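You operate a simulated robot arm through the tools that you are given. There is no shell and no other tool.

You are at the controls of a simulated two-armed robot. One attempt, no reset.

TASK
Press the cube on the slide at LOW load and put it in the tray that the display names.
Fine: slide in, set the load knob, press GO, slide out again.

It is judged by the outcome, as a careful person would: the job done as asked, and still so three seconds after it is handed in. It fails if anything else is knocked over, pushed out of place, dropped, spilled or broken.

THE ROBOT
Two 7-joint arms with fingered hands on one trunk that stands fixed in place. Base frame: the origin is at the foot of the trunk, x ahead of it, y to its left, z up; the work surface is at about z = 82. Units: cm, degrees, N and s.
The left shoulder is at [7.1, 17.3, 108.8], the right one opposite. With the tool pointing down near the work surface each hand reaches from about 42 to 82 cm from the base axis, measured 20 degrees to its own side. Payload 3.5 kg a hand.
Tool frame (each hand has its own): the origin (TCP) lies between the finger pads and is the grasp point; the fingertips stand 2.5 cm ahead of it; z points along the fingers, y is the line along which they close. The gripper opens to 8.8 cm. The gripper's body begins 2.9 cm behind the TCP. The gripper is a hand of 3 fingers: y runs from the thumb to the fingers, the wrist lies at [-1.3, -9.7, -16.2] in the tool frame, and closing takes about 1.5 s.
Orientation is told as [roll, pitch, yaw] about the base's x, y, z axes, in that order, counted from this pose: with the fingers straight down and the wrist toward the robot, the tool's x, y and z point along [0, 1, 0], [1, 0, 0] and [0, 0, -1] of the base frame.

THE INTERFACE
- The arms move only by the tool send_rows. It takes "left_rows", "right_rows" or both (then of equal length, played together; a hand with none holds still); each is a list of rows, each a list of 6 numbers: the shift along the tool's x, y, z in cm, then the turn, a rotation vector about the tool's x, y, z in degrees. In form: [[x, y, z, ax, ay, az], ...]. A call has 1 to 20 rows; each row is the pose to reach, as a shift and turn from the pose commanded when the call began, along the tool's axes at that moment. "left_grip" and "right_grip" are, for a hand that has rows, the finger opening in cm, from 0 to 8.8, set as the call begins (left out, the last holds). Each row takes 0.2 s and may step no farther than 5 cm and 8.6 degrees from the row before; otherwise, or with a gripper value out of range, the whole call is refused. Where a pose cannot be reached the arm comes as near as it can. A force on the tool above 40 N (or 10 N above the force at the start of the call, whichever is more), or a blocked arm, ends the call early, and 0.2 s more pass. Each finger travels about 7.2 cm/s and halts on what it meets, pressing with about 33 N; the grip force reading is that of the motor and also rises with nothing between the fingers. The clock runs only during rows and for 0.2 s after the last one: add rows that repeat a pose to give the fingers time. The reply holds the time, the measured pose of the TCP, the force on the tool along the base axes, the opening and the grip force, in the units named above and with some noise, with the torque about the TCP (base axes, N m) and any sound that the robot's microphone picked up.
- Cameras (640 x 400 px; columns grow to the right, rows downward): "scene" is now at [18.65, -3.21, 130.86]; the picture's right is [-0.32, -0.95, 0.07], its down [-0.61, 0.15, -0.78] and it looks along [0.73, -0.29, -0.62] (base axes); focal length 296 px, centre (320, 200). "left" rides on the left gripper at [-5.8, -8.5, -9.9] in its tool frame; the picture's right is [-0.67, -0.35, 0.66], its down [0.69, -0.63, 0.37] and it looks along [0.29, 0.69, 0.66] (tool axes); focal length 261 px, centre (320, 200). "right" rides on the right gripper at [5.8, -8.5, -9.9] in its tool frame; the picture's right is [-0.67, 0.35, -0.66], its down [-0.69, -0.63, 0.37] and it looks along [-0.29, 0.69, 0.66] (tool axes); focal length 261 px, centre (320, 200). There is no depth. A picture from a camera that has moved, and an enlarged one, comes with that camera's place and axes in the base frame and with its lens.
- snapshot(camera): a new picture of that camera. It takes no simulated time.
- lift_body(by): slides the trunk up (or, below 0, down) by that many cm; the arms and the scene camera ride with it, the base frame stays. It gives what a move gives, with no picture.
- curl_fingers(index, middle, thumb_bend, thumb_turn, hand): sets how far each is bent, from 0 (flat) to 1 (curled in); at 0.3 the hand is open as for a grip, at 0.7 the pads meet at the TCP. One left out holds its place. A second passes; each finger stops where it meets its share of the squeeze, and holds until it gets a number again. A gripper value or a shape takes the hand back. It gives what a move gives, with no picture; readings hold the bend of each and the force on the fingers (four entries, about 0 where the hand has none), thumb and palm. thumb_turn goes from beside the hand (0) to across from the fingers (1), as for a grip.
- preshape(shape, hand): the hand has 3 fingers and takes this shape, open, in about a second: jaw (thumb against the fingers, like two jaws); tri (thumb and two fingers); tip (a fingertip pinch); poke (one finger out to press); point (the index stretched); flat (the hand flat); cup (the hand cupped); fist (a fist). The gripper value then closes the fingers along that shape, each until it touches; the sizes above hold for jaw. It gives what a move gives, with no picture.
- head_to(pan, tilt): turns the head with the scene camera to pan (to the left, within 86 degrees either way) and tilt (down, from -29 to 69), counted from straight ahead of the robot. It gives what a move gives.
- zoom(camera, box): a new picture of the part [left, top, right, bottom] of that camera's present view, enlarged. It takes no simulated time.
- close_job(): hands the job in; it is judged then, once.

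Nothing tells you positions but the pictures and the camera data. Unless the task says otherwise, let go and move clear before handing in.

The tools are called after "Emit:" as name(argument=value, ...) on one line, values as JSON. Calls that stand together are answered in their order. send_rows: Moves the arms, as the interface text tells. Its arguments: {"type":"object","properties":{"left_rows":{"type":"array","items":{"type":"array","items":{"type":"number"}}},"left_grip":{"type":"number"},"right_rows":{"type":"array","items":{"type":"array","items":{"type":"number"}}},"right_grip":{"type":"number"}},"required":[]} The other tools are called the same way: lift_body (by) slides the trunk up or down; preshape (shape, hand) gives the hand a shape; curl_fingers (index, middle, thumb_bend, thumb_turn, hand) moves the fingers one by one; head_to (pan, tilt) turns the head that bears the scene camera; snapshot (camera) takes a picture; zoom (camera, box) takes an enlarged picture of a part of a camera's view; close_job () hands the job in.

At the start:

```text
time_s: 0.0
left_tool_pos: [55.45, 2.94, 112.37]
left_ee_rot: [-0.1, 0.0, 0.0]
left_contact_force: [-0.7, -0.5, 0.4]
left_torque: [0.01, 0.01, 0.01]
left_opening: 8.79
left_finger_force: 0.1
left_shape: jaw
left_bend: [0.3, 0.3, 0.3, 0.98]
left_finger forces: [0.0, 0.0, 0.0, 0.0, 0.0, 0.0]
right_tool_pos: [40.83, -38.3, 112.64]
right_ee_rot: [0.1, 0.0, 0.0]
right_contact_force: [-0.1, -0.6, 0.5]
right_torque: [0.02, 0.01, -0.01]
right_opening: 8.77
right_finger_force: 0.1
right_shape: jaw
right_bend: [0.3, 0.3, 0.3, 0.98]
right_finger forces: [0.0, 0.0, 0.1, 0.0, 0.1, 0.1]
trunk travel left (down, up): [-17.5, 28.0]
head pan, tilt: [-18.9, 27.4]
```

scene: 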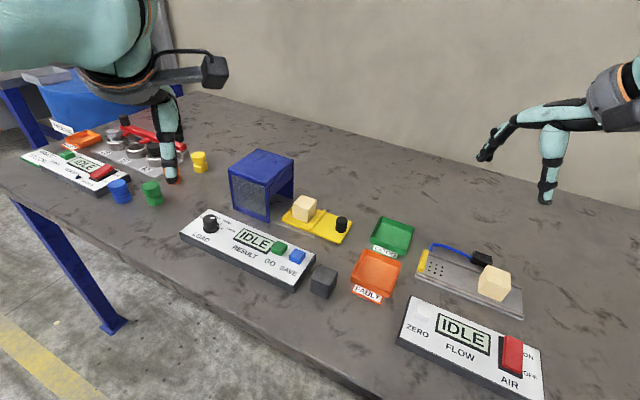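
right: 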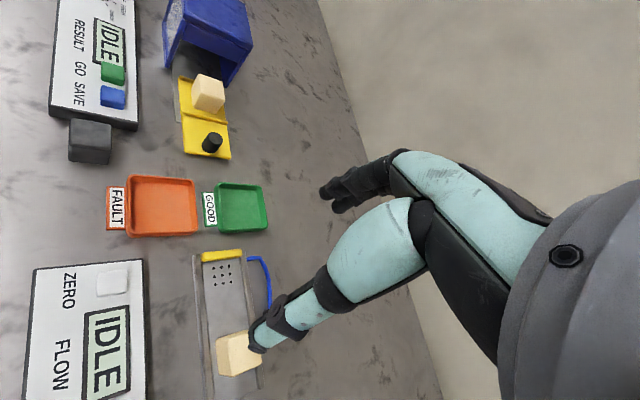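
left: 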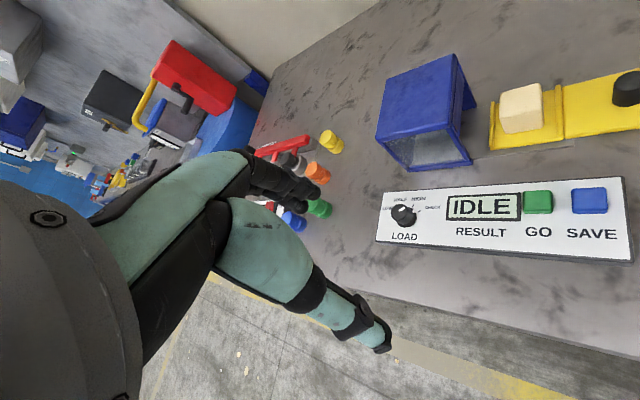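

I see a blue press housing with a yellow slide carrying a cube and a black knob, a control panel (LOAD knob, display, GO, SAVE) and green GOOD / orange FAULT trays. I will look closer before moving.

Emit:
zoom(camera="scene", box=[170, 140, 430, 302])

Emit:
zoom(camera="left", box=[360, 40, 640, 270])

Emit:
zoom(camera="right", box=[40, 0, 300, 240])

```text
2.46 times, centred on (300, 221) of scene
camera zoom: at [18.65, -3.21, 130.86], right [-0.32, -0.95, 0.07], down [-0.61, 0.15, -0.78], along [0.73, -0.29, -0.62], focal length 730 px, centre (369, 148)
```

zoom: 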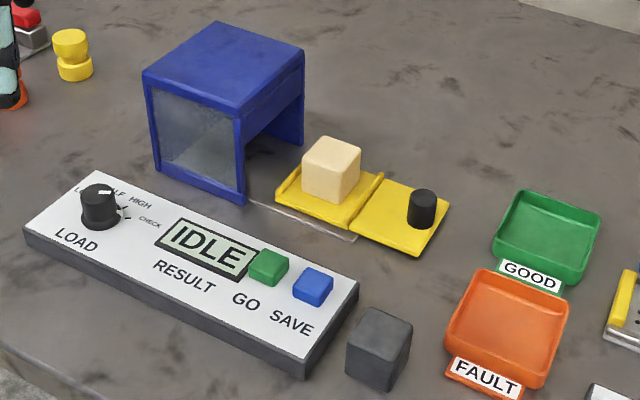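

```text
1.74 times, centred on (500, 155) of left
camera zoom: at [46.98, -2.83, 122.23], right [-0.35, -0.67, -0.66], down [-0.63, 0.69, -0.37], along [0.69, 0.29, -0.66], focal length 453 px, centre (7, 278)
```

zoom: 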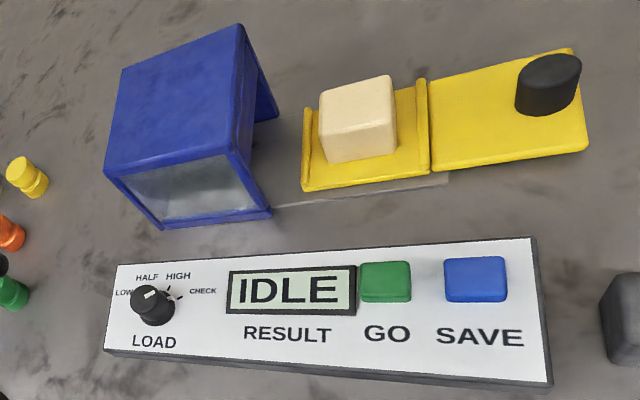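

```text
1.67 times, centred on (170, 120) of right
camera zoom: at [32.33, -32.48, 122.51], right [0.35, -0.67, 0.66], down [-0.63, -0.69, -0.37], along [0.69, -0.29, -0.66], focal length 434 px, centre (570, 333)
```

zoom: 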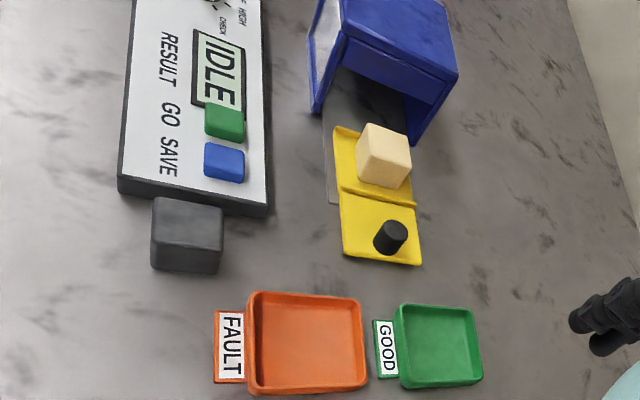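

The station is turned about 45 degrees on the table: slide runs along roughly (0.7, 0.7) into the blue press. I'll look closely at the knob, the handle, and trays.

Emit:
zoom(camera="left", box=[375, 180, 455, 250])

Emit:
zoom(camera="scene", box=[180, 200, 260, 250])

Emit:
zoom(camera="scene", box=[260, 180, 420, 300])

Emit:
zoom(camera="left", box=[480, 50, 640, 150])

```text
5.71 times, centred on (415, 215) of left
camera zoom: at [46.98, -2.83, 122.23], right [-0.35, -0.67, -0.66], down [-0.63, 0.69, -0.37], along [0.69, 0.29, -0.66], focal length 1489 px, centre (-223, 114)
```

zoom: 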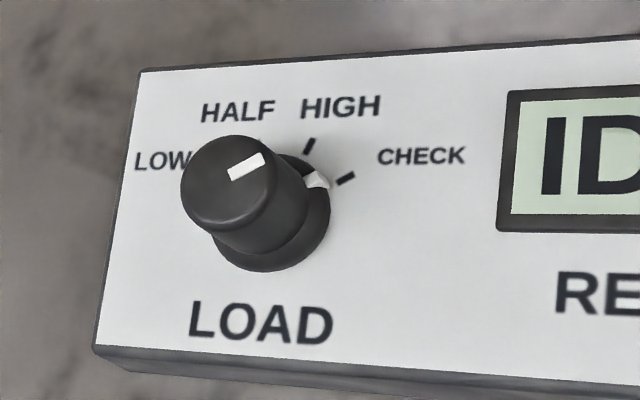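

```text
8.00 times, centred on (220, 225) of scene
camera zoom: at [18.65, -3.21, 130.86], right [-0.32, -0.95, 0.07], down [-0.61, 0.15, -0.78], along [0.73, -0.29, -0.62], focal length 2372 px, centre (1120, 0)
```

zoom: 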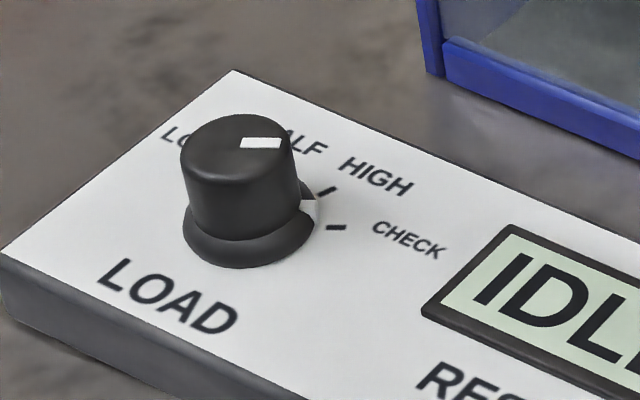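

```text
3.33 times, centred on (340, 240) of scene
camera zoom: at [18.65, -3.21, 130.86], right [-0.32, -0.95, 0.07], down [-0.61, 0.15, -0.78], along [0.73, -0.29, -0.62], focal length 988 px, centre (253, 67)
```

zoom: 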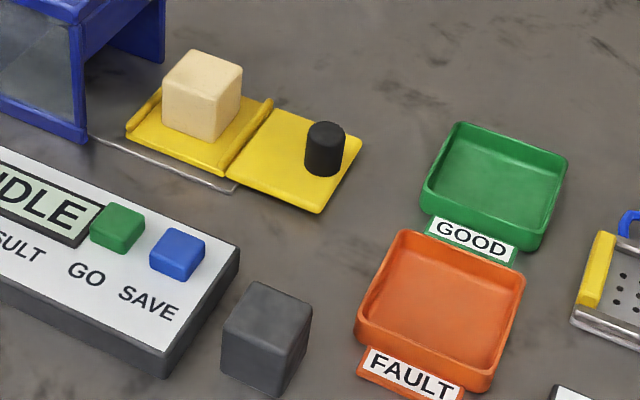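

```text
4.00 times, centred on (560, 100) of left
camera zoom: at [46.98, -2.83, 122.23], right [-0.35, -0.67, -0.66], down [-0.63, 0.69, -0.37], along [0.69, 0.29, -0.66], focal length 1043 px, centre (-640, 600)
```

zoom: 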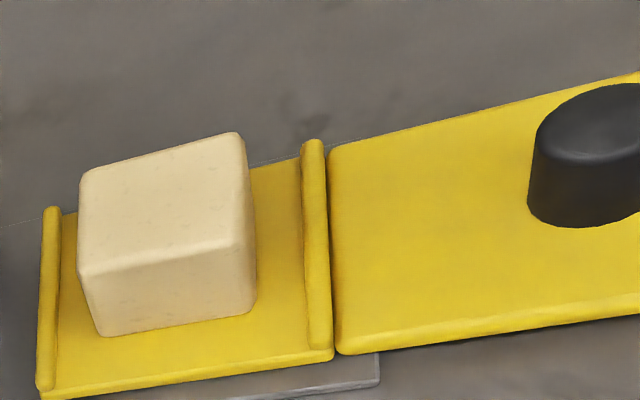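

The press is turned 45 degrees: the slide goes in along about (0.7, 0.7), handle near (62, -25.5), cube near (68.5, -19), LOAD knob near (68.6, 1.5, 88), GO near (59, -11, 86). I'll bring the right hand above the handle with the jaws set across the slide, and check with pictures.

Emit:
send_rows(right_rows=[[1.6, 2.65, 0.6, 0, 0, 5.6], [3.2, 5.3, 1.2, 0, 0, 11.2], [4.8, 7.95, 1.8, 0, 0, 16.9], [6.4, 10.6, 2.4, 0, 0, 22.5], [8.0, 13.25, 3.0, 0, 0, 28.1], [9.6, 15.9, 3.6, 0, 0, 33.7], [11.2, 18.5, 4.2, 0, 0, 39.4], [12.8, 21.2, 4.6, 0, 0, 45]], right_grip=8.8)

Emit:
snapshot(camera="scene")

Emit:
snapshot(camera="right")

```text
time_s: 1.8
left_tool_pos: [55.35, 2.91, 112.38]
left_ee_rot: [0.0, -0.1, 0.1]
left_contact_force: [1.0, 0.0, -1.3]
left_torque: [0.0, -0.06, 0.02]
left_opening: 8.75
left_finger_force: 0.0
left_shape: jaw
left_bend: [0.3, 0.3, 0.3, 0.98]
left_finger forces: [0.1, 0.0, 0.0, 0.0, 0.0, 0.1]
right_tool_pos: [57.77, -30.36, 108.4]
right_ee_rot: [0.0, -0.2, -41.8]
right_contact_force: [-1.0, -0.1, 0.4]
right_torque: [0.01, -0.05, 0.01]
right_opening: 8.75
right_finger_force: 0.0
right_shape: jaw
right_bend: [0.3, 0.3, 0.3, 0.98]
right_finger forces: [0.0, 0.1, 0.0, 0.1, 0.0, 0.0]
right hand out of reach, approached as far as the arm can: row 7, 8
trunk travel left (down, up): [-17.5, 28.0]
head pan, tilt: [-18.9, 27.4]
```

```text
taken
camera scene: at [18.51, -3.18, 130.9], right [-0.32, -0.95, 0.07], down [-0.61, 0.15, -0.78], along [0.73, -0.29, -0.62], focal length 296 px, centre (320, 200)
```

scene: 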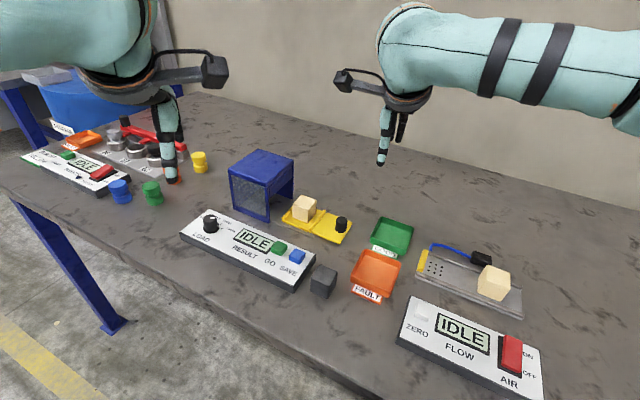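

```text
taken
camera right: at [55.31, -20.3, 118.18], right [-0.19, -0.73, 0.66], down [-0.93, -0.09, -0.37], along [0.33, -0.68, -0.66], focal length 261 px, centre (320, 200)
```

right: 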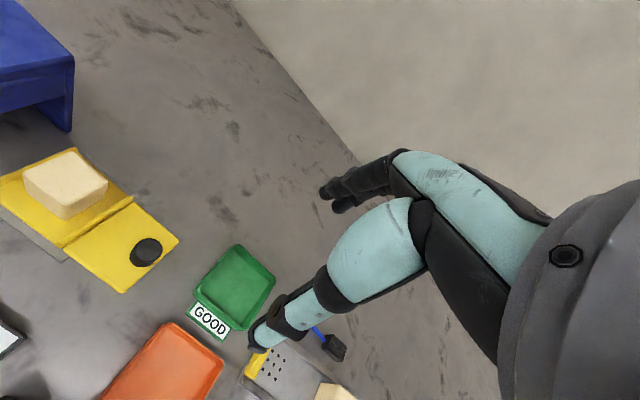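

The right hand stopped short at yaw -42 (out of reach at that height). I'll lower it over free space and see whether it reaches the asked pose there.

Emit:
send_rows(right_rows=[[0, 0, 2.5, 0, 0, 0], [0, 0, 5, 0, 0, 0], [0, 0, 7.5, 0, 0, 0], [0, 0, 10, 0, 0, 0]])

```text
time_s: 2.8
left_tool_pos: [55.44, 2.83, 112.23]
left_ee_rot: [0.0, 0.0, 0.0]
left_contact_force: [0.4, 0.1, 0.0]
left_torque: [0.0, 0.0, 0.01]
left_opening: 8.77
left_finger_force: 0.1
left_shape: jaw
left_bend: [0.3, 0.3, 0.3, 0.98]
left_finger forces: [0.0, 0.0, 0.0, 0.0, 0.0, 0.0]
right_tool_pos: [58.12, -30.29, 98.17]
right_ee_rot: [0.0, -0.1, -41.8]
right_contact_force: [-0.3, 0.0, 0.6]
right_torque: [0.01, 0.02, 0.02]
right_opening: 8.76
right_finger_force: 0.1
right_shape: jaw
right_bend: [0.3, 0.3, 0.3, 0.98]
right_finger forces: [0.1, 0.0, 0.1, 0.1, 0.0, 0.0]
trunk travel left (down, up): [-17.5, 28.0]
head pan, tilt: [-18.9, 27.4]
```

At the lower height there was no complaint. I'll try the shift to above the handle with yaw -45 here.

Emit:
send_rows(right_rows=[[2, -0.1, 0, 0, 0, 1], [4, -0.2, 0, 0, 0, 2.1], [6.2, -0.3, 0, 0, 0, 3.2]])

Emit:
snapshot(camera="right")

Emit:
snapshot(camera="scene")

```text
time_s: 3.6
left_tool_pos: [55.34, 2.98, 112.3]
left_ee_rot: [0.0, -0.1, 0.1]
left_contact_force: [-1.1, 0.0, -0.6]
left_torque: [0.02, 0.01, -0.02]
left_opening: 8.76
left_finger_force: 0.0
left_shape: jaw
left_bend: [0.3, 0.3, 0.3, 0.98]
left_finger forces: [0.0, 0.0, 0.0, 0.0, 0.0, 0.1]
right_tool_pos: [57.73, -29.68, 98.69]
right_ee_rot: [0.1, 0.0, -43.1]
right_contact_force: [-0.2, 0.0, 0.4]
right_torque: [-0.04, 0.04, 0.02]
right_opening: 8.79
right_finger_force: 0.0
right_shape: jaw
right_bend: [0.3, 0.3, 0.3, 0.98]
right_finger forces: [0.0, 0.1, 0.0, 0.1, 0.1, 0.1]
right hand out of reach, approached as far as the arm can: row 1, 2, 3
trunk travel left (down, up): [-17.5, 28.0]
head pan, tilt: [-18.9, 27.4]
```

```text
taken
camera right: at [55.56, -19.65, 108.53], right [-0.2, -0.73, 0.65], down [-0.93, -0.07, -0.37], along [0.31, -0.68, -0.66], focal length 261 px, centre (320, 200)
```

right: 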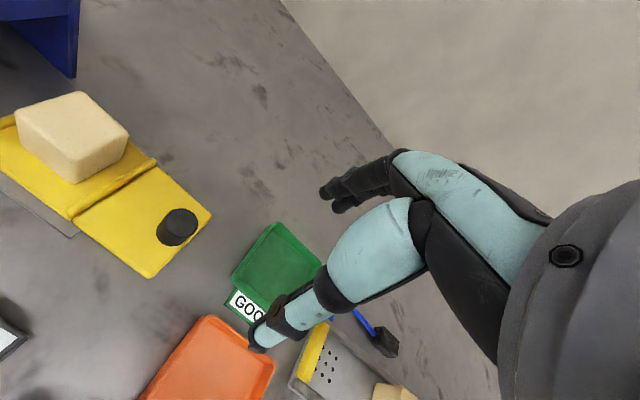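

```text
taken
camera scene: at [18.65, -3.2, 130.86], right [-0.32, -0.95, 0.07], down [-0.61, 0.15, -0.78], along [0.73, -0.29, -0.62], focal length 296 px, centre (320, 200)
```

scene: 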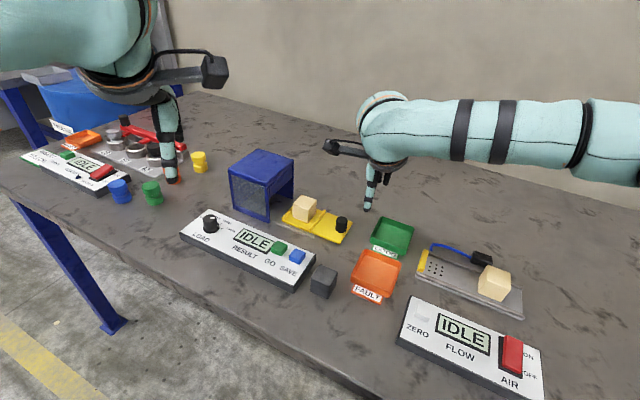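

The right arm cannot reach across with that yaw; its natural turn is the other way, while yaw -45 is natural for the left arm. So I'll park the right hand to the right and do the slide, knob, GO and cube with the left hand.

Emit:
send_rows(right_rows=[[-0.6, -0.1, -4, 0, 0, -3], [-2.6, -0.3, -7.5, 0, 0, -8.5], [-6, -0.6, -9.5, 0, 0, -14], [-9.5, -1.0, -11, 0, 0, -20], [-13, -1.4, -12.5, 0, 0, -26], [-16.5, -1.8, -14, 0, 0, -32], [-20, -2.1, -15.3, 0, 0, -38], [-23.2, -2.5, -16.3, 0, 0, -43]])

Emit:
snapshot(camera="right")

Emit:
snapshot(camera="scene")

```text
time_s: 5.4
left_tool_pos: [55.38, 2.93, 112.48]
left_ee_rot: [0.0, -0.1, 0.0]
left_contact_force: [-1.5, 0.0, 0.0]
left_torque: [0.02, -0.02, 0.01]
left_opening: 8.78
left_finger_force: 0.0
left_shape: jaw
left_bend: [0.3, 0.3, 0.3, 0.98]
left_finger forces: [0.0, 0.0, 0.0, 0.0, 0.1, 0.1]
right_tool_pos: [39.57, -44.34, 115.21]
right_ee_rot: [0.0, -0.1, -1.7]
right_contact_force: [0.9, 0.1, 0.2]
right_torque: [-0.01, 0.0, -0.02]
right_opening: 8.76
right_finger_force: 0.0
right_shape: jaw
right_bend: [0.3, 0.3, 0.3, 0.98]
right_finger forces: [0.0, 0.1, 0.0, 0.0, 0.0, 0.0]
trunk travel left (down, up): [-17.5, 28.0]
head pan, tilt: [-18.9, 27.4]
```

```text
taken
camera right: at [31.19, -38.25, 125.04], right [0.33, -0.68, 0.66], down [-0.65, -0.67, -0.37], along [0.69, -0.31, -0.66], focal length 261 px, centre (320, 200)
```

right: 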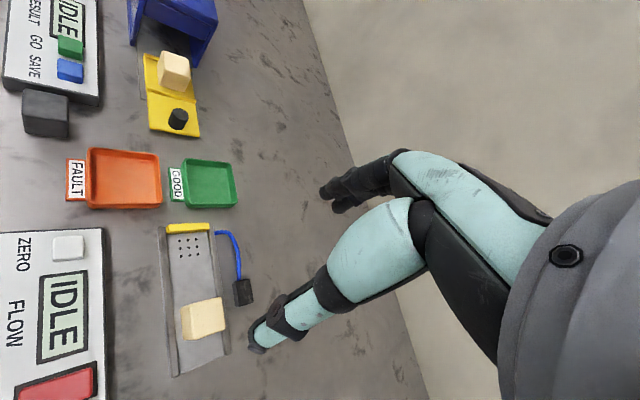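

```text
taken
camera scene: at [18.52, -3.24, 130.89], right [-0.32, -0.95, 0.07], down [-0.61, 0.15, -0.78], along [0.73, -0.29, -0.62], focal length 296 px, centre (320, 200)
```

scene: 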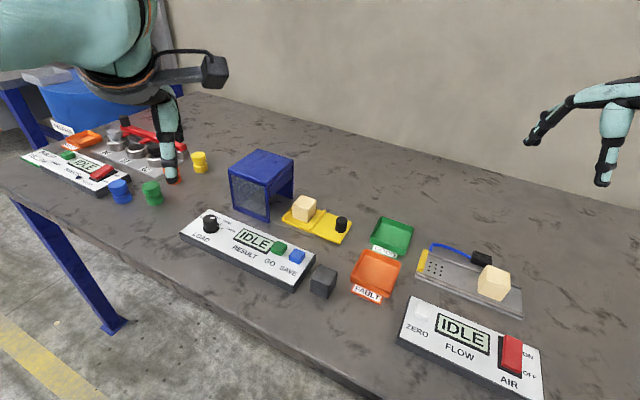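

The right arm is parked. Now I'll bring the left hand over the slide handle at a safe height with yaw -45.

Emit:
send_rows(left_rows=[[-3.5, 0.8, 1, 0, 0, 5.6], [-7, 1.6, 2, 0, 0, 11.2], [-10.5, 2.4, 3, 0, 0, 16.9], [-14, 3.2, 4, 0, 0, 22.5], [-17.6, 4.1, 5, 0, 0, 28.1], [-21.2, 4.9, 6, 0, 0, 33.7], [-24.8, 5.8, 7, 0, 0, 39.4], [-28.4, 6.6, 8, 0, 0, 45], [-28.4, 6.6, 8, 0, 0, 45]], left_grip=8.8)

Emit:
snapshot(camera="left")

Emit:
snapshot(camera="scene")

```text
time_s: 7.6
left_tool_pos: [61.57, -19.59, 101.27]
left_ee_rot: [-2.4, 2.2, -42.3]
left_contact_force: [-0.5, 0.7, -0.1]
left_torque: [0.03, 0.0, 0.03]
left_opening: 8.77
left_finger_force: 0.0
left_shape: jaw
left_bend: [0.3, 0.3, 0.3, 0.98]
left_finger forces: [0.1, 0.0, 0.0, 0.0, 0.1, 0.0]
left hand out of reach, approached as far as the arm can: row 7, 8, 9
right_tool_pos: [39.7, -44.17, 115.16]
right_ee_rot: [-0.1, 0.0, -1.8]
right_contact_force: [-0.5, -0.4, 0.7]
right_torque: [0.0, 0.01, 0.02]
right_opening: 8.76
right_finger_force: 0.1
right_shape: jaw
right_bend: [0.3, 0.3, 0.3, 0.98]
right_finger forces: [0.1, 0.0, 0.0, 0.0, 0.0, 0.1]
trunk travel left (down, up): [-17.5, 28.0]
head pan, tilt: [-18.9, 27.4]
stopped in row 9 (left hand): the arm was blocked; the commanded pose is now the measured one
```

```text
taken
camera left: at [52.04, -18.07, 111.71], right [-0.74, -0.26, -0.61], down [-0.03, 0.93, -0.37], along [0.67, -0.26, -0.7], focal length 261 px, centre (320, 200)
```

left: 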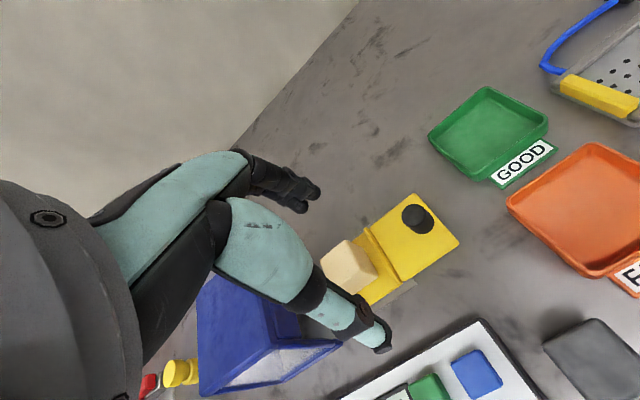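

```text
taken
camera scene: at [18.65, -3.15, 130.87], right [-0.32, -0.95, 0.07], down [-0.61, 0.15, -0.78], along [0.73, -0.29, -0.62], focal length 296 px, centre (320, 200)
```

scene: 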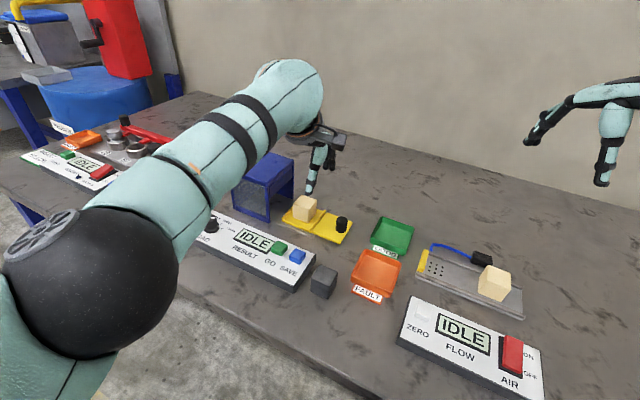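

The left arm cannot cross that far, so the left hand will do the panel and the right hand (yaw +45, its natural side) the slide and cube. Before withdrawing I use this view to measure the slide closely.

Emit:
zoom(camera="left", box=[310, 180, 470, 320])

Emit:
zoom(camera="left", box=[420, 70, 640, 290])

Emit:
zoom(camera="scene", box=[220, 140, 360, 250])

```text
2.86 times, centred on (390, 250) of left
camera zoom: at [52.04, -18.07, 111.71], right [-0.74, -0.26, -0.61], down [-0.03, 0.93, -0.37], along [0.67, -0.26, -0.7], focal length 745 px, centre (120, 57)
```

zoom: 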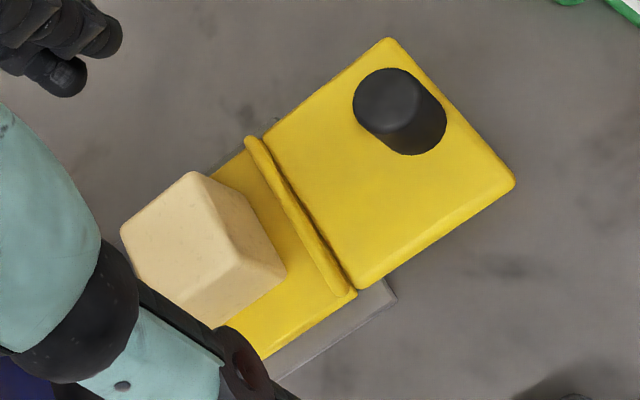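

```text
1.82 times, centred on (530, 180) of left
camera zoom: at [52.04, -18.07, 111.71], right [-0.74, -0.26, -0.61], down [-0.03, 0.93, -0.37], along [0.67, -0.26, -0.7], focal length 474 px, centre (-62, 236)
```

zoom: 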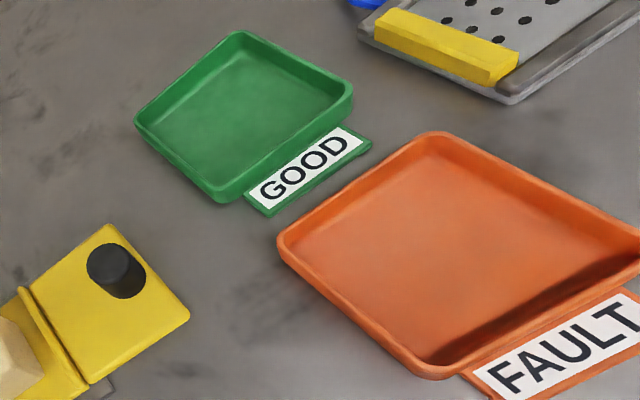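

```text
3.64 times, centred on (290, 195) of scene
camera zoom: at [18.65, -3.15, 130.87], right [-0.32, -0.95, 0.07], down [-0.61, 0.15, -0.78], along [0.73, -0.29, -0.62], focal length 1078 px, centre (429, 218)
```

zoom: 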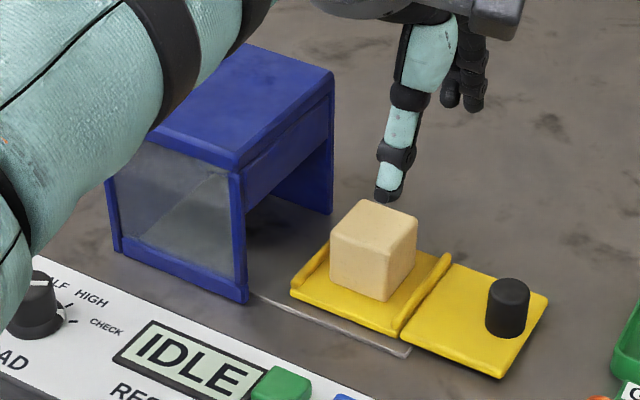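

The handle measures as centred near (62.6, -26.2), top about z 86.7, diameter 2.6; the press opening plane is about 16 cm further along u, so travel is roughly 11.7 cm. I'll now return the left hand to its starting place, out of the way.

Emit:
send_rows(left_rows=[[0.3, -0.5, -3, 0, 0.5, -2], [1.5, -2.5, -6, 0, 1, -8], [3.3, -5.2, -8, 0, 1.5, -14], [5.1, -8.0, -9, 0, 2, -20], [6.9, -10.9, -9.7, 0, 2.5, -26], [8.7, -13.8, -10.3, 0, 3, -32], [10.6, -16.7, -10.8, 0, 3, -38], [12.5, -19.7, -11.1, 0, 3, -42.3], [12.5, -19.7, -11.1, 0, 3, -42.3]])

Emit:
snapshot(camera="left")

```text
time_s: 9.6
left_tool_pos: [55.87, 2.31, 112.57]
left_ee_rot: [2.7, 2.0, -0.3]
left_contact_force: [-0.4, -0.3, -0.2]
left_torque: [0.01, -0.02, 0.01]
left_opening: 8.78
left_finger_force: 0.1
left_shape: jaw
left_bend: [0.3, 0.3, 0.3, 0.98]
left_finger forces: [0.0, 0.0, 0.1, 0.1, 0.0, 0.0]
right_tool_pos: [39.65, -44.35, 115.18]
right_ee_rot: [0.0, 0.1, -1.9]
right_contact_force: [0.9, -1.1, 0.7]
right_torque: [-0.01, -0.01, 0.02]
right_opening: 8.77
right_finger_force: 0.1
right_shape: jaw
right_bend: [0.3, 0.3, 0.3, 0.98]
right_finger forces: [0.0, 0.0, 0.1, 0.0, 0.0, 0.1]
trunk travel left (down, up): [-17.5, 28.0]
head pan, tilt: [-18.9, 27.4]
```

```text
taken
camera left: at [47.72, -3.83, 122.46], right [-0.38, -0.64, -0.67], down [-0.64, 0.71, -0.31], along [0.67, 0.31, -0.67], focal length 261 px, centre (320, 200)
```

left: 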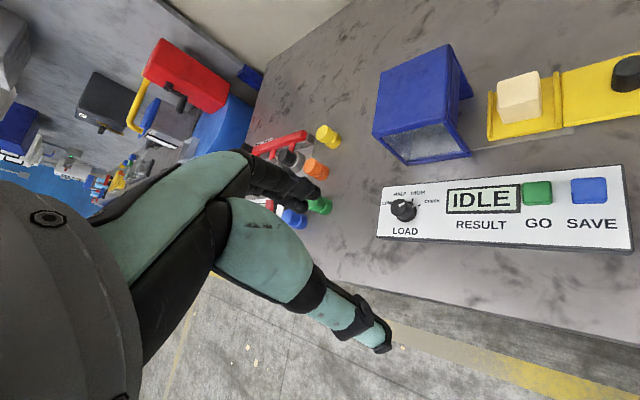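

Left hand is clear. Now I bring the right hand above the handle with yaw +45 at a safe height.

Emit:
send_rows(right_rows=[[2.4, 2.8, 1.6, 0, 0, -5.9], [4.7, 5.6, 3.3, 0, 0, -11.7], [7.1, 8.4, 5, 0, 0, -17.6], [9.45, 11.2, 6.6, 0, 0, -23.5], [11.8, 13.9, 8.2, 0, 0, -29.3], [14.2, 16.7, 9.9, 0, 0, -35.2], [16.5, 19.5, 11.5, 0, 0, -41], [18.9, 22.3, 13.2, 0, 0, -46.9], [18.9, 22.3, 13.2, 0, 0, -46.9]], right_grip=6)

Emit:
snapshot(camera="right")

Emit:
snapshot(camera="scene")

```text
time_s: 11.6
left_tool_pos: [55.75, 2.34, 112.63]
left_ee_rot: [2.5, 1.9, -0.5]
left_contact_force: [0.3, -0.5, 0.1]
left_torque: [-0.03, -0.03, 0.01]
left_opening: 8.77
left_finger_force: 0.1
left_shape: jaw
left_bend: [0.3, 0.3, 0.3, 0.98]
left_finger forces: [0.0, 0.1, 0.1, 0.0, 0.1, 0.0]
right_tool_pos: [61.28, -26.44, 102.13]
right_ee_rot: [-0.1, -0.1, 45.1]
right_contact_force: [-0.1, -0.2, -1.3]
right_torque: [0.01, -0.02, -0.02]
right_opening: 6.01
right_finger_force: 0.1
right_shape: jaw
right_bend: [0.28, 0.38, 0.59, 0.99]
right_finger forces: [0.1, 0.0, 0.1, 0.1, 0.0, 0.0]
right hand out of reach, approached as far as the arm can: row 8, 9
trunk travel left (down, up): [-17.5, 28.0]
head pan, tilt: [-18.9, 27.4]
```

```text
taken
camera right: at [51.24, -28.3, 111.89], right [0.72, -0.23, 0.66], down [0.04, -0.93, -0.37], along [0.69, 0.29, -0.66], focal length 261 px, centre (320, 200)
```

right: 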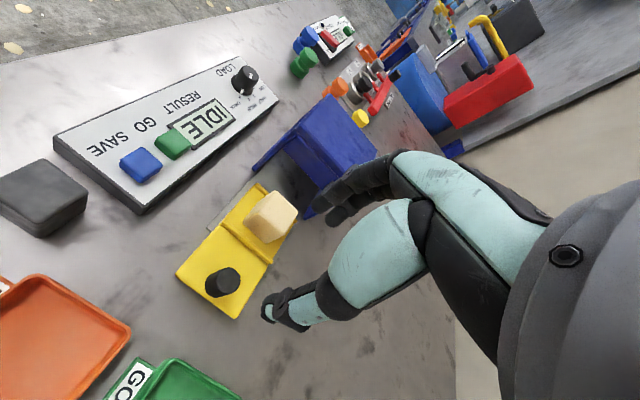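

```text
taken
camera scene: at [18.52, -3.19, 130.89], right [-0.32, -0.95, 0.07], down [-0.61, 0.15, -0.78], along [0.73, -0.29, -0.62], focal length 296 px, centre (320, 200)
```

scene: 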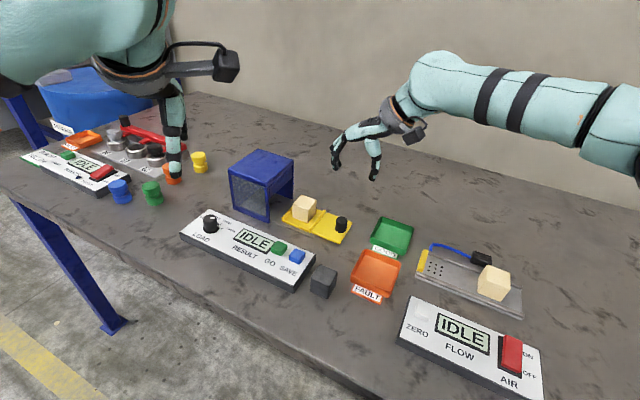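

Slightly short again at this height; the reach seems better lower down. I'll lower to z=94 above the handle and check.

Emit:
send_rows(right_rows=[[0, 0, 3, 0, 0, 0], [-0.2, 0.3, 6, 0, 0, 0], [-0.5, 0.7, 8, 0, 0, 0], [-0.7, 1.1, 8, 0, 0, 0], [-0.7, 1.1, 8, 0, 0, 0]])

Emit:
zoom(camera="right", box=[160, 140, 400, 340])

Emit:
zoom(camera="scene", box=[260, 100, 440, 260])

```text
time_s: 12.8
left_tool_pos: [55.83, 2.36, 112.39]
left_ee_rot: [2.6, 2.1, -0.4]
left_contact_force: [0.2, 0.7, 0.7]
left_torque: [-0.04, -0.04, 0.0]
left_opening: 8.79
left_finger_force: 0.1
left_shape: jaw
left_bend: [0.3, 0.3, 0.3, 0.98]
left_finger forces: [0.0, 0.0, 0.0, 0.1, 0.0, 0.1]
right_tool_pos: [60.3, -26.81, 94.79]
right_ee_rot: [0.0, 0.0, 45.0]
right_contact_force: [0.1, -0.1, 0.5]
right_torque: [-0.02, -0.02, -0.01]
right_opening: 6.01
right_finger_force: 0.1
right_shape: jaw
right_bend: [0.28, 0.38, 0.59, 0.99]
right_finger forces: [0.0, 0.1, 0.0, 0.0, 0.0, 0.1]
right hand out of reach, approached as far as the arm can: row 1, 2, 3, 4, 5
trunk travel left (down, up): [-17.5, 28.0]
head pan, tilt: [-18.9, 27.4]
```

```text
2.00 times, centred on (280, 240) of right
camera zoom: at [50.13, -28.65, 104.7], right [0.72, -0.23, 0.66], down [0.04, -0.93, -0.37], along [0.69, 0.29, -0.66], focal length 521 px, centre (400, 120)
```

zoom: 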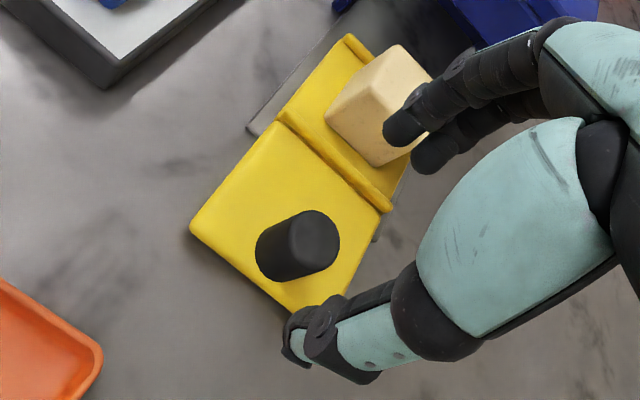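

```text
2.50 times, centred on (350, 180) of scene
camera zoom: at [18.65, -3.2, 130.86], right [-0.32, -0.95, 0.07], down [-0.61, 0.15, -0.78], along [0.73, -0.29, -0.62], focal length 741 px, centre (245, 250)
```

zoom: 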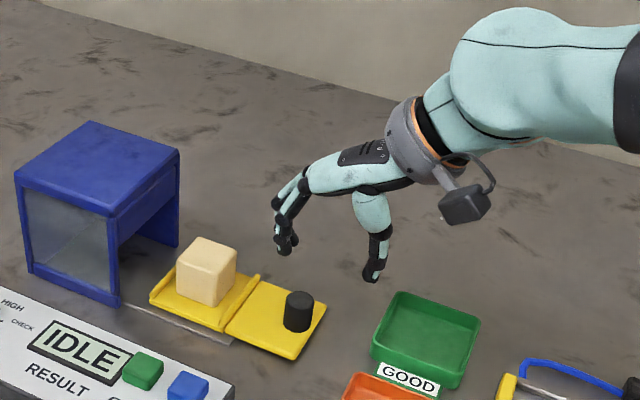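

The limit is tied to the hand's yaw rather than distance. I'll raise a little and turn the right hand back toward yaw 0 here to find out which yaw range is reachable at this place.

Emit:
send_rows(right_rows=[[-0.2, 0.2, -2, 0, 0, 6], [-0.4, 0.5, -4, 0, 0, 12], [-0.6, 0.9, -5.2, 0, 0, 18], [-0.8, 1.3, -5.2, 0, 0, 24], [-1.0, 1.7, -5.2, 0, 0, 30], [-1.2, 2.05, -5.2, 0, 0, 37], [-1.2, 2.05, -5.2, 0, 0, 45], [-1.2, 2.05, -5.2, 0, 0, 45]])

```text
time_s: 14.6
left_tool_pos: [55.9, 2.36, 112.68]
left_ee_rot: [2.7, 2.0, -0.5]
left_contact_force: [0.5, -0.6, 0.3]
left_torque: [-0.01, 0.01, 0.02]
left_opening: 8.77
left_finger_force: 0.0
left_shape: jaw
left_bend: [0.3, 0.3, 0.3, 0.98]
left_finger forces: [0.1, 0.0, 0.0, 0.0, 0.0, 0.0]
right_tool_pos: [62.27, -26.35, 99.9]
right_ee_rot: [0.0, -0.1, 0.0]
right_contact_force: [0.5, 0.5, -0.5]
right_torque: [0.01, 0.0, 0.02]
right_opening: 6.02
right_finger_force: 0.0
right_shape: jaw
right_bend: [0.28, 0.38, 0.59, 0.99]
right_finger forces: [0.0, 0.1, 0.0, 0.0, 0.0, 0.1]
trunk travel left (down, up): [-17.5, 28.0]
head pan, tilt: [-18.9, 27.4]
```

Yaw 0 is fine here. Now I'll try over the cube (69.5, -19.6) at z=100, yaw 0, then probe turning.

Emit:
send_rows(right_rows=[[2.2, 2.4, 0, 0, 0, 0], [4.5, 4.8, 0, 0, 0, 0], [6.75, 7.2, 0, 0, 0, 0], [6.75, 7.2, 0, 0, 0, 0]])

```text
time_s: 15.6
left_tool_pos: [55.89, 2.38, 112.66]
left_ee_rot: [2.6, 2.0, -0.4]
left_contact_force: [-0.6, 0.1, -0.2]
left_torque: [0.0, -0.03, 0.01]
left_opening: 8.78
left_finger_force: 0.1
left_shape: jaw
left_bend: [0.3, 0.3, 0.3, 0.98]
left_finger forces: [0.0, 0.0, 0.1, 0.0, 0.1, 0.0]
right_tool_pos: [61.44, -24.9, 101.03]
right_ee_rot: [0.0, 0.0, 0.1]
right_contact_force: [-0.6, 0.4, -0.5]
right_torque: [-0.01, 0.03, 0.01]
right_opening: 6.01
right_finger_force: 0.0
right_shape: jaw
right_bend: [0.28, 0.38, 0.59, 0.99]
right_finger forces: [0.1, 0.0, 0.0, 0.0, 0.0, 0.1]
right hand out of reach, approached as far as the arm can: row 1, 2, 3, 4
trunk travel left (down, up): [-17.5, 28.0]
head pan, tilt: [-18.9, 27.4]
```

The arm stalls near 67 cm from the axis at this height, though its length should allow more, so some joint limit is involved. I'll look at the right arm's posture to understand.

Emit:
head_to(pan=-55, tilt=15)

Emit:
snapshot(camera="scene")

```text
time_s: 16.6
left_tool_pos: [55.86, 2.43, 112.62]
left_ee_rot: [2.6, 2.0, -0.4]
left_contact_force: [-0.1, -0.2, -0.8]
left_torque: [-0.01, -0.02, -0.01]
left_opening: 8.77
left_finger_force: 0.0
left_shape: jaw
left_bend: [0.3, 0.3, 0.3, 0.98]
left_finger forces: [0.1, 0.1, 0.1, 0.1, 0.0, 0.0]
right_tool_pos: [61.5, -24.99, 100.96]
right_ee_rot: [-0.1, -0.1, 0.1]
right_contact_force: [-0.4, -0.3, 0.0]
right_torque: [0.0, 0.01, -0.01]
right_opening: 6.04
right_finger_force: 0.1
right_shape: jaw
right_bend: [0.28, 0.38, 0.59, 0.99]
right_finger forces: [0.0, 0.0, 0.0, 0.0, 0.1, 0.0]
trunk travel left (down, up): [-17.5, 28.0]
head pan, tilt: [-55.0, 15.0]
```

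```text
taken
camera scene: at [15.85, -7.88, 133.49], right [-0.8, -0.57, 0.17], down [-0.34, 0.21, -0.91], along [0.49, -0.79, -0.37], focal length 296 px, centre (320, 200)
```

scene: 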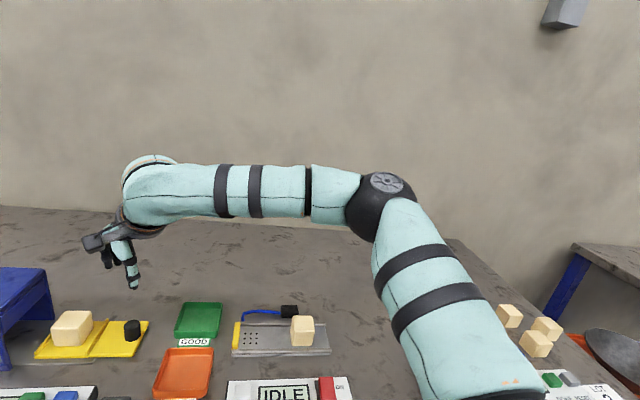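

The elbow sits high and outward with a strongly bent wrist. Raising the trunk should let the forearm slope down and ease the wrist, so I'll lift it 15 cm and try again.

Emit:
lift_body(by=15)

Emit:
send_rows(right_rows=[[0, 0, 4, 0, 0, 0], [0, 0, 8, 0, 0, 0], [0, 0, 12, 0, 0, 0], [0, 0, 16, 0, 0, 0], [0, 0, 16, 0, 0, 0]])

```text
time_s: 18.4
left_tool_pos: [55.96, 2.56, 127.72]
left_ee_rot: [2.6, 1.9, -0.4]
left_contact_force: [0.3, -0.8, 0.7]
left_torque: [0.0, -0.02, -0.02]
left_opening: 8.78
left_finger_force: 0.0
left_shape: jaw
left_bend: [0.3, 0.3, 0.3, 0.98]
left_finger forces: [0.0, 0.0, 0.0, 0.0, 0.1, 0.1]
right_tool_pos: [57.2, -24.71, 125.91]
right_ee_rot: [0.1, -9.2, 0.1]
right_contact_force: [0.0, -0.1, 0.3]
right_torque: [0.0, -0.04, 0.02]
right_opening: 6.04
right_finger_force: 0.0
right_shape: jaw
right_bend: [0.28, 0.38, 0.59, 0.99]
right_finger forces: [0.1, 0.0, 0.0, 0.0, 0.0, 0.0]
trunk travel left (down, up): [-32.5, 13.0]
head pan, tilt: [-55.0, 15.0]
```

```text
time_s: 19.6
left_tool_pos: [55.82, 2.65, 127.89]
left_ee_rot: [2.6, 2.2, -0.5]
left_contact_force: [0.5, -0.4, -0.3]
left_torque: [0.01, 0.01, -0.01]
left_opening: 8.77
left_finger_force: 0.0
left_shape: jaw
left_bend: [0.3, 0.3, 0.3, 0.98]
left_finger forces: [0.0, 0.1, 0.0, 0.0, 0.0, 0.0]
right_tool_pos: [55.77, -27.24, 112.22]
right_ee_rot: [0.2, -9.2, 0.2]
right_contact_force: [-0.3, -0.2, 0.1]
right_torque: [-0.02, 0.03, 0.06]
right_opening: 6.02
right_finger_force: 0.1
right_shape: jaw
right_bend: [0.28, 0.38, 0.59, 0.99]
right_finger forces: [0.0, 0.1, 0.0, 0.0, 0.0, 0.0]
right hand out of reach, approached as far as the arm can: row 1, 2, 3, 4, 5
trunk travel left (down, up): [-32.5, 13.0]
head pan, tilt: [-55.0, 15.0]
```

Raising made it worse and shifted the posture. I'll draw the right hand back and up first, then bring the trunk down again and re-approach from a nearer, lower posture.

Emit:
send_rows(right_rows=[[-1.5, -2, -2.5, 0, 0, 0], [-3, -4, -5, 0, 0, 0], [-4.5, -6, -7.5, 0, 0, 0], [-6, -8, -10, 0, 0, 0], [-7.5, -10, -12, 0, 0, 0], [-9, -12, -14, 0, 0, 0], [-9, -12, -14, 0, 0, 0]])

Emit:
snapshot(camera="scene")

```text
time_s: 21.2
left_tool_pos: [56.03, 2.57, 127.69]
left_ee_rot: [2.6, 2.0, -0.4]
left_contact_force: [-0.1, 0.6, -0.1]
left_torque: [0.0, -0.02, 0.03]
left_opening: 8.79
left_finger_force: 0.1
left_shape: jaw
left_bend: [0.3, 0.3, 0.3, 0.98]
left_finger forces: [0.0, 0.0, 0.1, 0.0, 0.0, 0.0]
right_tool_pos: [41.68, -35.97, 124.23]
right_ee_rot: [0.0, -9.0, 0.2]
right_contact_force: [0.5, -0.4, 0.4]
right_torque: [-0.02, -0.02, -0.01]
right_opening: 6.01
right_finger_force: 0.2
right_shape: jaw
right_bend: [0.28, 0.38, 0.59, 0.99]
right_finger forces: [0.0, 0.0, 0.0, 0.0, 0.0, 0.0]
trunk travel left (down, up): [-32.5, 13.0]
head pan, tilt: [-55.0, 15.0]
```

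```text
taken
camera scene: at [7.1, -7.84, 150.69], right [-0.82, -0.57, 0.04], down [-0.19, 0.21, -0.96], along [0.54, -0.79, -0.28], focal length 296 px, centre (320, 200)
```

scene: 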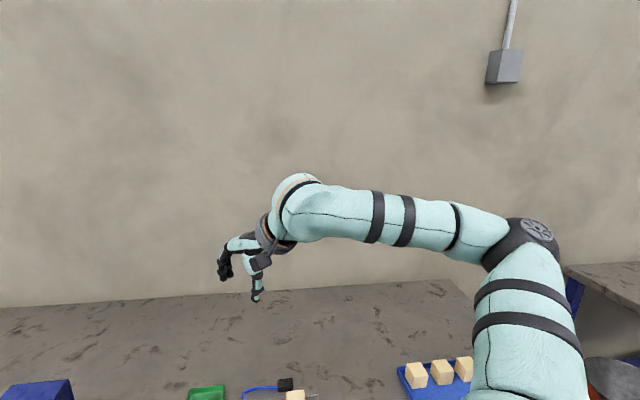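

The trunk evidently leans back as it rises (the camera moved back and tilted), which costs reach; going lower should lean it forward. Both hands are clear and high, so I'll lower the trunk in steps.

Emit:
lift_body(by=-15)

Emit:
snapshot(camera="scene")

```text
time_s: 22.9
left_tool_pos: [55.78, 2.52, 112.95]
left_ee_rot: [2.6, 1.9, -0.5]
left_contact_force: [-0.3, -0.3, -0.3]
left_torque: [0.0, 0.02, -0.01]
left_opening: 8.76
left_finger_force: 0.0
left_shape: jaw
left_bend: [0.3, 0.3, 0.3, 0.98]
left_finger forces: [0.0, 0.0, 0.0, 0.0, 0.1, 0.1]
right_tool_pos: [41.58, -36.18, 109.2]
right_ee_rot: [0.2, -9.3, 0.1]
right_contact_force: [-0.8, 0.0, -0.3]
right_torque: [0.0, -0.03, -0.02]
right_opening: 6.02
right_finger_force: 0.2
right_shape: jaw
right_bend: [0.28, 0.38, 0.59, 0.99]
right_finger forces: [0.0, 0.1, 0.1, 0.1, 0.0, 0.1]
trunk travel left (down, up): [-17.5, 28.0]
head pan, tilt: [-55.0, 15.0]
```

```text
taken
camera scene: at [15.77, -7.88, 133.51], right [-0.8, -0.57, 0.17], down [-0.34, 0.21, -0.92], along [0.49, -0.79, -0.37], focal length 296 px, centre (320, 200)
```

scene: 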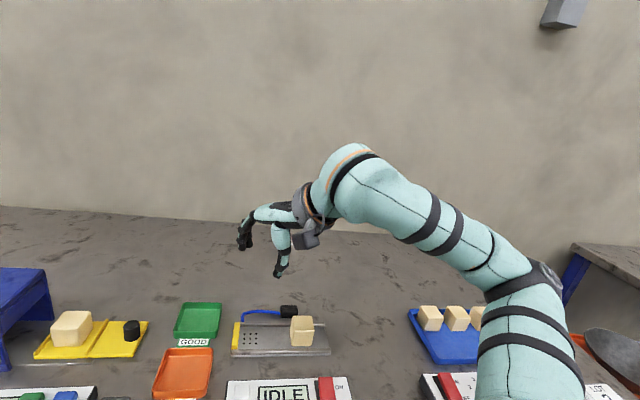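

The posture is back. I'll straighten the hand's tilt while descending at a near place, then extend outward low over the table.

Emit:
send_rows(right_rows=[[0.8, 0.3, 3.6, 2.3, 0, 0], [1.6, 0.5, 7.3, 4.6, 0, 0], [2.4, 0.8, 11, 6.9, 0, 0], [3.2, 1.1, 14.5, 9.2, 0, 0], [3.2, 1.1, 14.5, 9.2, 0, 0]])

```text
time_s: 24.1
left_tool_pos: [55.79, 2.46, 112.7]
left_ee_rot: [2.6, 2.0, -0.4]
left_contact_force: [0.2, -0.8, -0.9]
left_torque: [0.01, -0.03, 0.0]
left_opening: 8.79
left_finger_force: 0.0
left_shape: jaw
left_bend: [0.3, 0.3, 0.3, 0.98]
left_finger forces: [0.0, 0.0, 0.1, 0.0, 0.1, 0.1]
right_tool_pos: [45.24, -33.07, 95.05]
right_ee_rot: [0.0, 0.0, 0.1]
right_contact_force: [0.0, 0.6, -0.3]
right_torque: [0.05, -0.02, 0.01]
right_opening: 6.03
right_finger_force: 0.1
right_shape: jaw
right_bend: [0.28, 0.38, 0.59, 0.99]
right_finger forces: [0.1, 0.1, 0.0, 0.0, 0.0, 0.1]
trunk travel left (down, up): [-17.5, 28.0]
head pan, tilt: [-55.0, 15.0]
```

Now I extend outward at this height toward the handle with yaw 0.

Emit:
send_rows(right_rows=[[1.4, 3.5, 0, 0, 0, 0], [2.8, 7, 0, 0, 0, 0], [4.2, 10.5, 0, 0, 0, 0], [5.6, 14, 0, 0, 0, 0], [6.9, 17.3, 0, 0, 0, 0], [6.9, 17.3, 0, 0, 0, 0]])

Emit:
snapshot(camera="scene")

```text
time_s: 25.5
left_tool_pos: [55.78, 2.41, 112.79]
left_ee_rot: [2.6, 1.9, -0.6]
left_contact_force: [0.3, 0.4, -0.1]
left_torque: [0.03, 0.0, 0.0]
left_opening: 8.77
left_finger_force: 0.1
left_shape: jaw
left_bend: [0.3, 0.3, 0.3, 0.98]
left_finger forces: [0.0, 0.0, 0.0, 0.0, 0.1, 0.0]
right_tool_pos: [61.24, -26.69, 95.66]
right_ee_rot: [-0.1, 0.0, 0.1]
right_contact_force: [0.6, 0.2, -0.4]
right_torque: [-0.03, -0.04, 0.02]
right_opening: 6.04
right_finger_force: 0.0
right_shape: jaw
right_bend: [0.28, 0.38, 0.59, 0.99]
right_finger forces: [0.0, 0.0, 0.0, 0.1, 0.1, 0.0]
right hand out of reach, approached as far as the arm can: row 5, 6
trunk travel left (down, up): [-17.5, 28.0]
head pan, tilt: [-55.0, 15.0]
```

```text
taken
camera scene: at [15.75, -7.86, 133.52], right [-0.8, -0.57, 0.17], down [-0.34, 0.21, -0.92], along [0.49, -0.79, -0.37], focal length 296 px, centre (320, 200)
```

scene: 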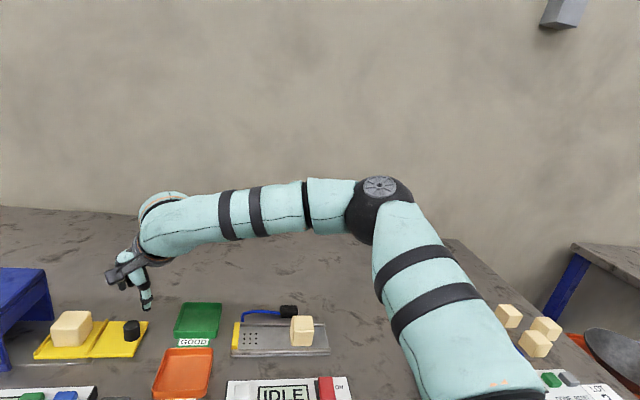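

Same stall, with the elbow in the same high, outward place — it looks like a posture (elbow) limit. I'll look at the whole right arm to plan a better posture.

Emit:
head_to(pan=-70, tilt=40)

Emit:
snapshot(camera="scene")

```text
time_s: 26.4
left_tool_pos: [55.92, 2.57, 112.65]
left_ee_rot: [2.5, 2.0, -0.4]
left_contact_force: [0.4, -0.2, 0.4]
left_torque: [0.03, 0.01, -0.01]
left_opening: 8.78
left_finger_force: 0.1
left_shape: jaw
left_bend: [0.3, 0.3, 0.3, 0.98]
left_finger forces: [0.1, 0.1, 0.0, 0.0, 0.0, 0.0]
right_tool_pos: [61.3, -26.66, 95.61]
right_ee_rot: [0.0, 0.0, 0.2]
right_contact_force: [0.6, 0.2, -0.9]
right_torque: [-0.02, -0.02, -0.01]
right_opening: 6.04
right_finger_force: 0.2
right_shape: jaw
right_bend: [0.28, 0.38, 0.59, 0.99]
right_finger forces: [0.1, 0.0, 0.0, 0.0, 0.1, 0.1]
trunk travel left (down, up): [-17.5, 28.0]
head pan, tilt: [-70.0, 40.0]
```

```text
taken
camera scene: at [12.65, -8.23, 130.13], right [-0.92, -0.34, 0.19], down [-0.37, 0.6, -0.71], along [0.13, -0.72, -0.68], focal length 296 px, centre (320, 200)
```

scene: 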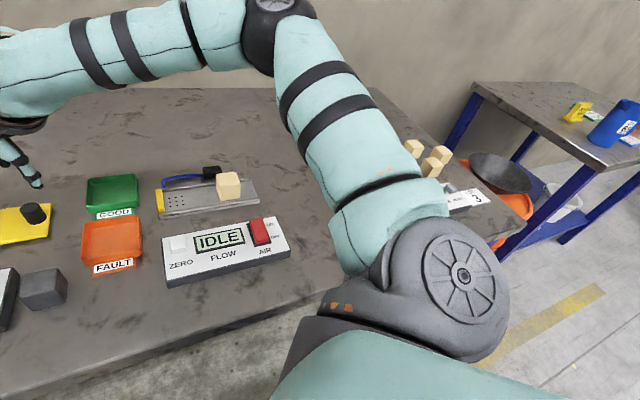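

The elbow is bent about 93 degrees yet can't open. I'll raise the right hand and lower the trunk, which leans the shoulders forward, then probe again.

Emit:
send_rows(right_rows=[[-1, -2, -4, 0, 0, 0], [-2, -4, -8, 0, 0, 0], [-3, -6, -12, 0, 0, 0], [-4, -8, -16, 0, 0, 0], [-4, -8, -16, 0, 0, 0]])

Emit:
lift_body(by=-14)

Emit:
head_to(pan=-18.9, tilt=27.4)

Emit:
snapshot(camera="scene")

```text
time_s: 27.6
left_tool_pos: [56.02, 2.52, 112.65]
left_ee_rot: [2.6, 2.0, -0.4]
left_contact_force: [0.2, 0.4, -0.3]
left_torque: [0.0, 0.0, -0.02]
left_opening: 8.77
left_finger_force: 0.1
left_shape: jaw
left_bend: [0.3, 0.3, 0.3, 0.98]
left_finger forces: [0.0, 0.1, 0.1, 0.1, 0.1, 0.0]
right_tool_pos: [53.4, -30.56, 111.56]
right_ee_rot: [0.2, 0.1, 0.1]
right_contact_force: [0.6, 0.5, 0.3]
right_torque: [0.0, 0.0, -0.01]
right_opening: 6.04
right_finger_force: 0.0
right_shape: jaw
right_bend: [0.28, 0.38, 0.59, 0.99]
right_finger forces: [0.0, 0.0, 0.1, 0.0, 0.0, 0.0]
trunk travel left (down, up): [-17.5, 28.0]
head pan, tilt: [-70.0, 40.0]
```

```text
time_s: 29.3
left_tool_pos: [55.79, 2.47, 98.83]
left_ee_rot: [2.6, 1.8, -0.5]
left_contact_force: [0.3, -0.2, 0.8]
left_torque: [0.01, 0.0, 0.01]
left_opening: 8.77
left_finger_force: 0.0
left_shape: jaw
left_bend: [0.3, 0.3, 0.3, 0.98]
left_finger forces: [0.1, 0.0, 0.1, 0.0, 0.0, 0.1]
right_tool_pos: [53.32, -30.65, 97.53]
right_ee_rot: [0.1, -0.1, 0.2]
right_contact_force: [0.2, 0.4, 0.0]
right_torque: [0.03, 0.03, -0.04]
right_opening: 6.04
right_finger_force: 0.1
right_shape: jaw
right_bend: [0.28, 0.38, 0.59, 0.99]
right_finger forces: [0.1, 0.1, 0.0, 0.0, 0.0, 0.0]
trunk travel left (down, up): [-3.5, 42.0]
head pan, tilt: [-70.0, 40.0]
```

```text
time_s: 30.5
left_tool_pos: [55.83, 2.57, 98.73]
left_ee_rot: [2.6, 2.0, -0.4]
left_contact_force: [-0.5, 0.0, -0.9]
left_torque: [-0.02, -0.01, 0.01]
left_opening: 8.77
left_finger_force: 0.0
left_shape: jaw
left_bend: [0.3, 0.3, 0.3, 0.98]
left_finger forces: [0.0, 0.1, 0.0, 0.0, 0.0, 0.1]
right_tool_pos: [53.34, -30.71, 97.43]
right_ee_rot: [0.1, -0.1, 0.1]
right_contact_force: [0.2, -0.2, 0.2]
right_torque: [-0.02, 0.02, 0.03]
right_opening: 6.04
right_finger_force: 0.0
right_shape: jaw
right_bend: [0.28, 0.38, 0.59, 0.99]
right_finger forces: [0.0, 0.0, 0.1, 0.0, 0.0, 0.0]
trunk travel left (down, up): [-3.5, 42.0]
head pan, tilt: [-18.9, 27.4]
```

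```text
taken
camera scene: at [30.72, -3.21, 109.71], right [-0.29, -0.95, 0.14], down [-0.78, 0.15, -0.6], along [0.55, -0.29, -0.79], focal length 296 px, centre (320, 200)
```

scene: 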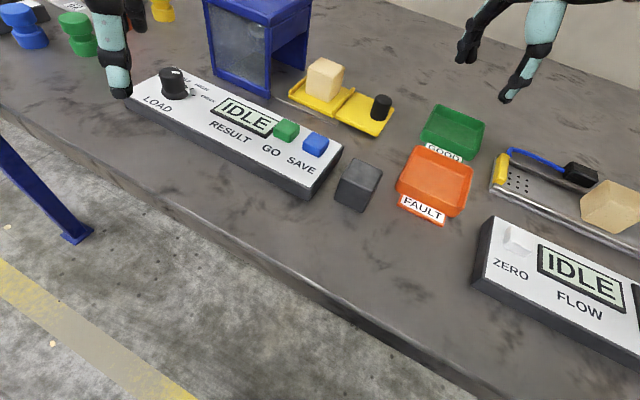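

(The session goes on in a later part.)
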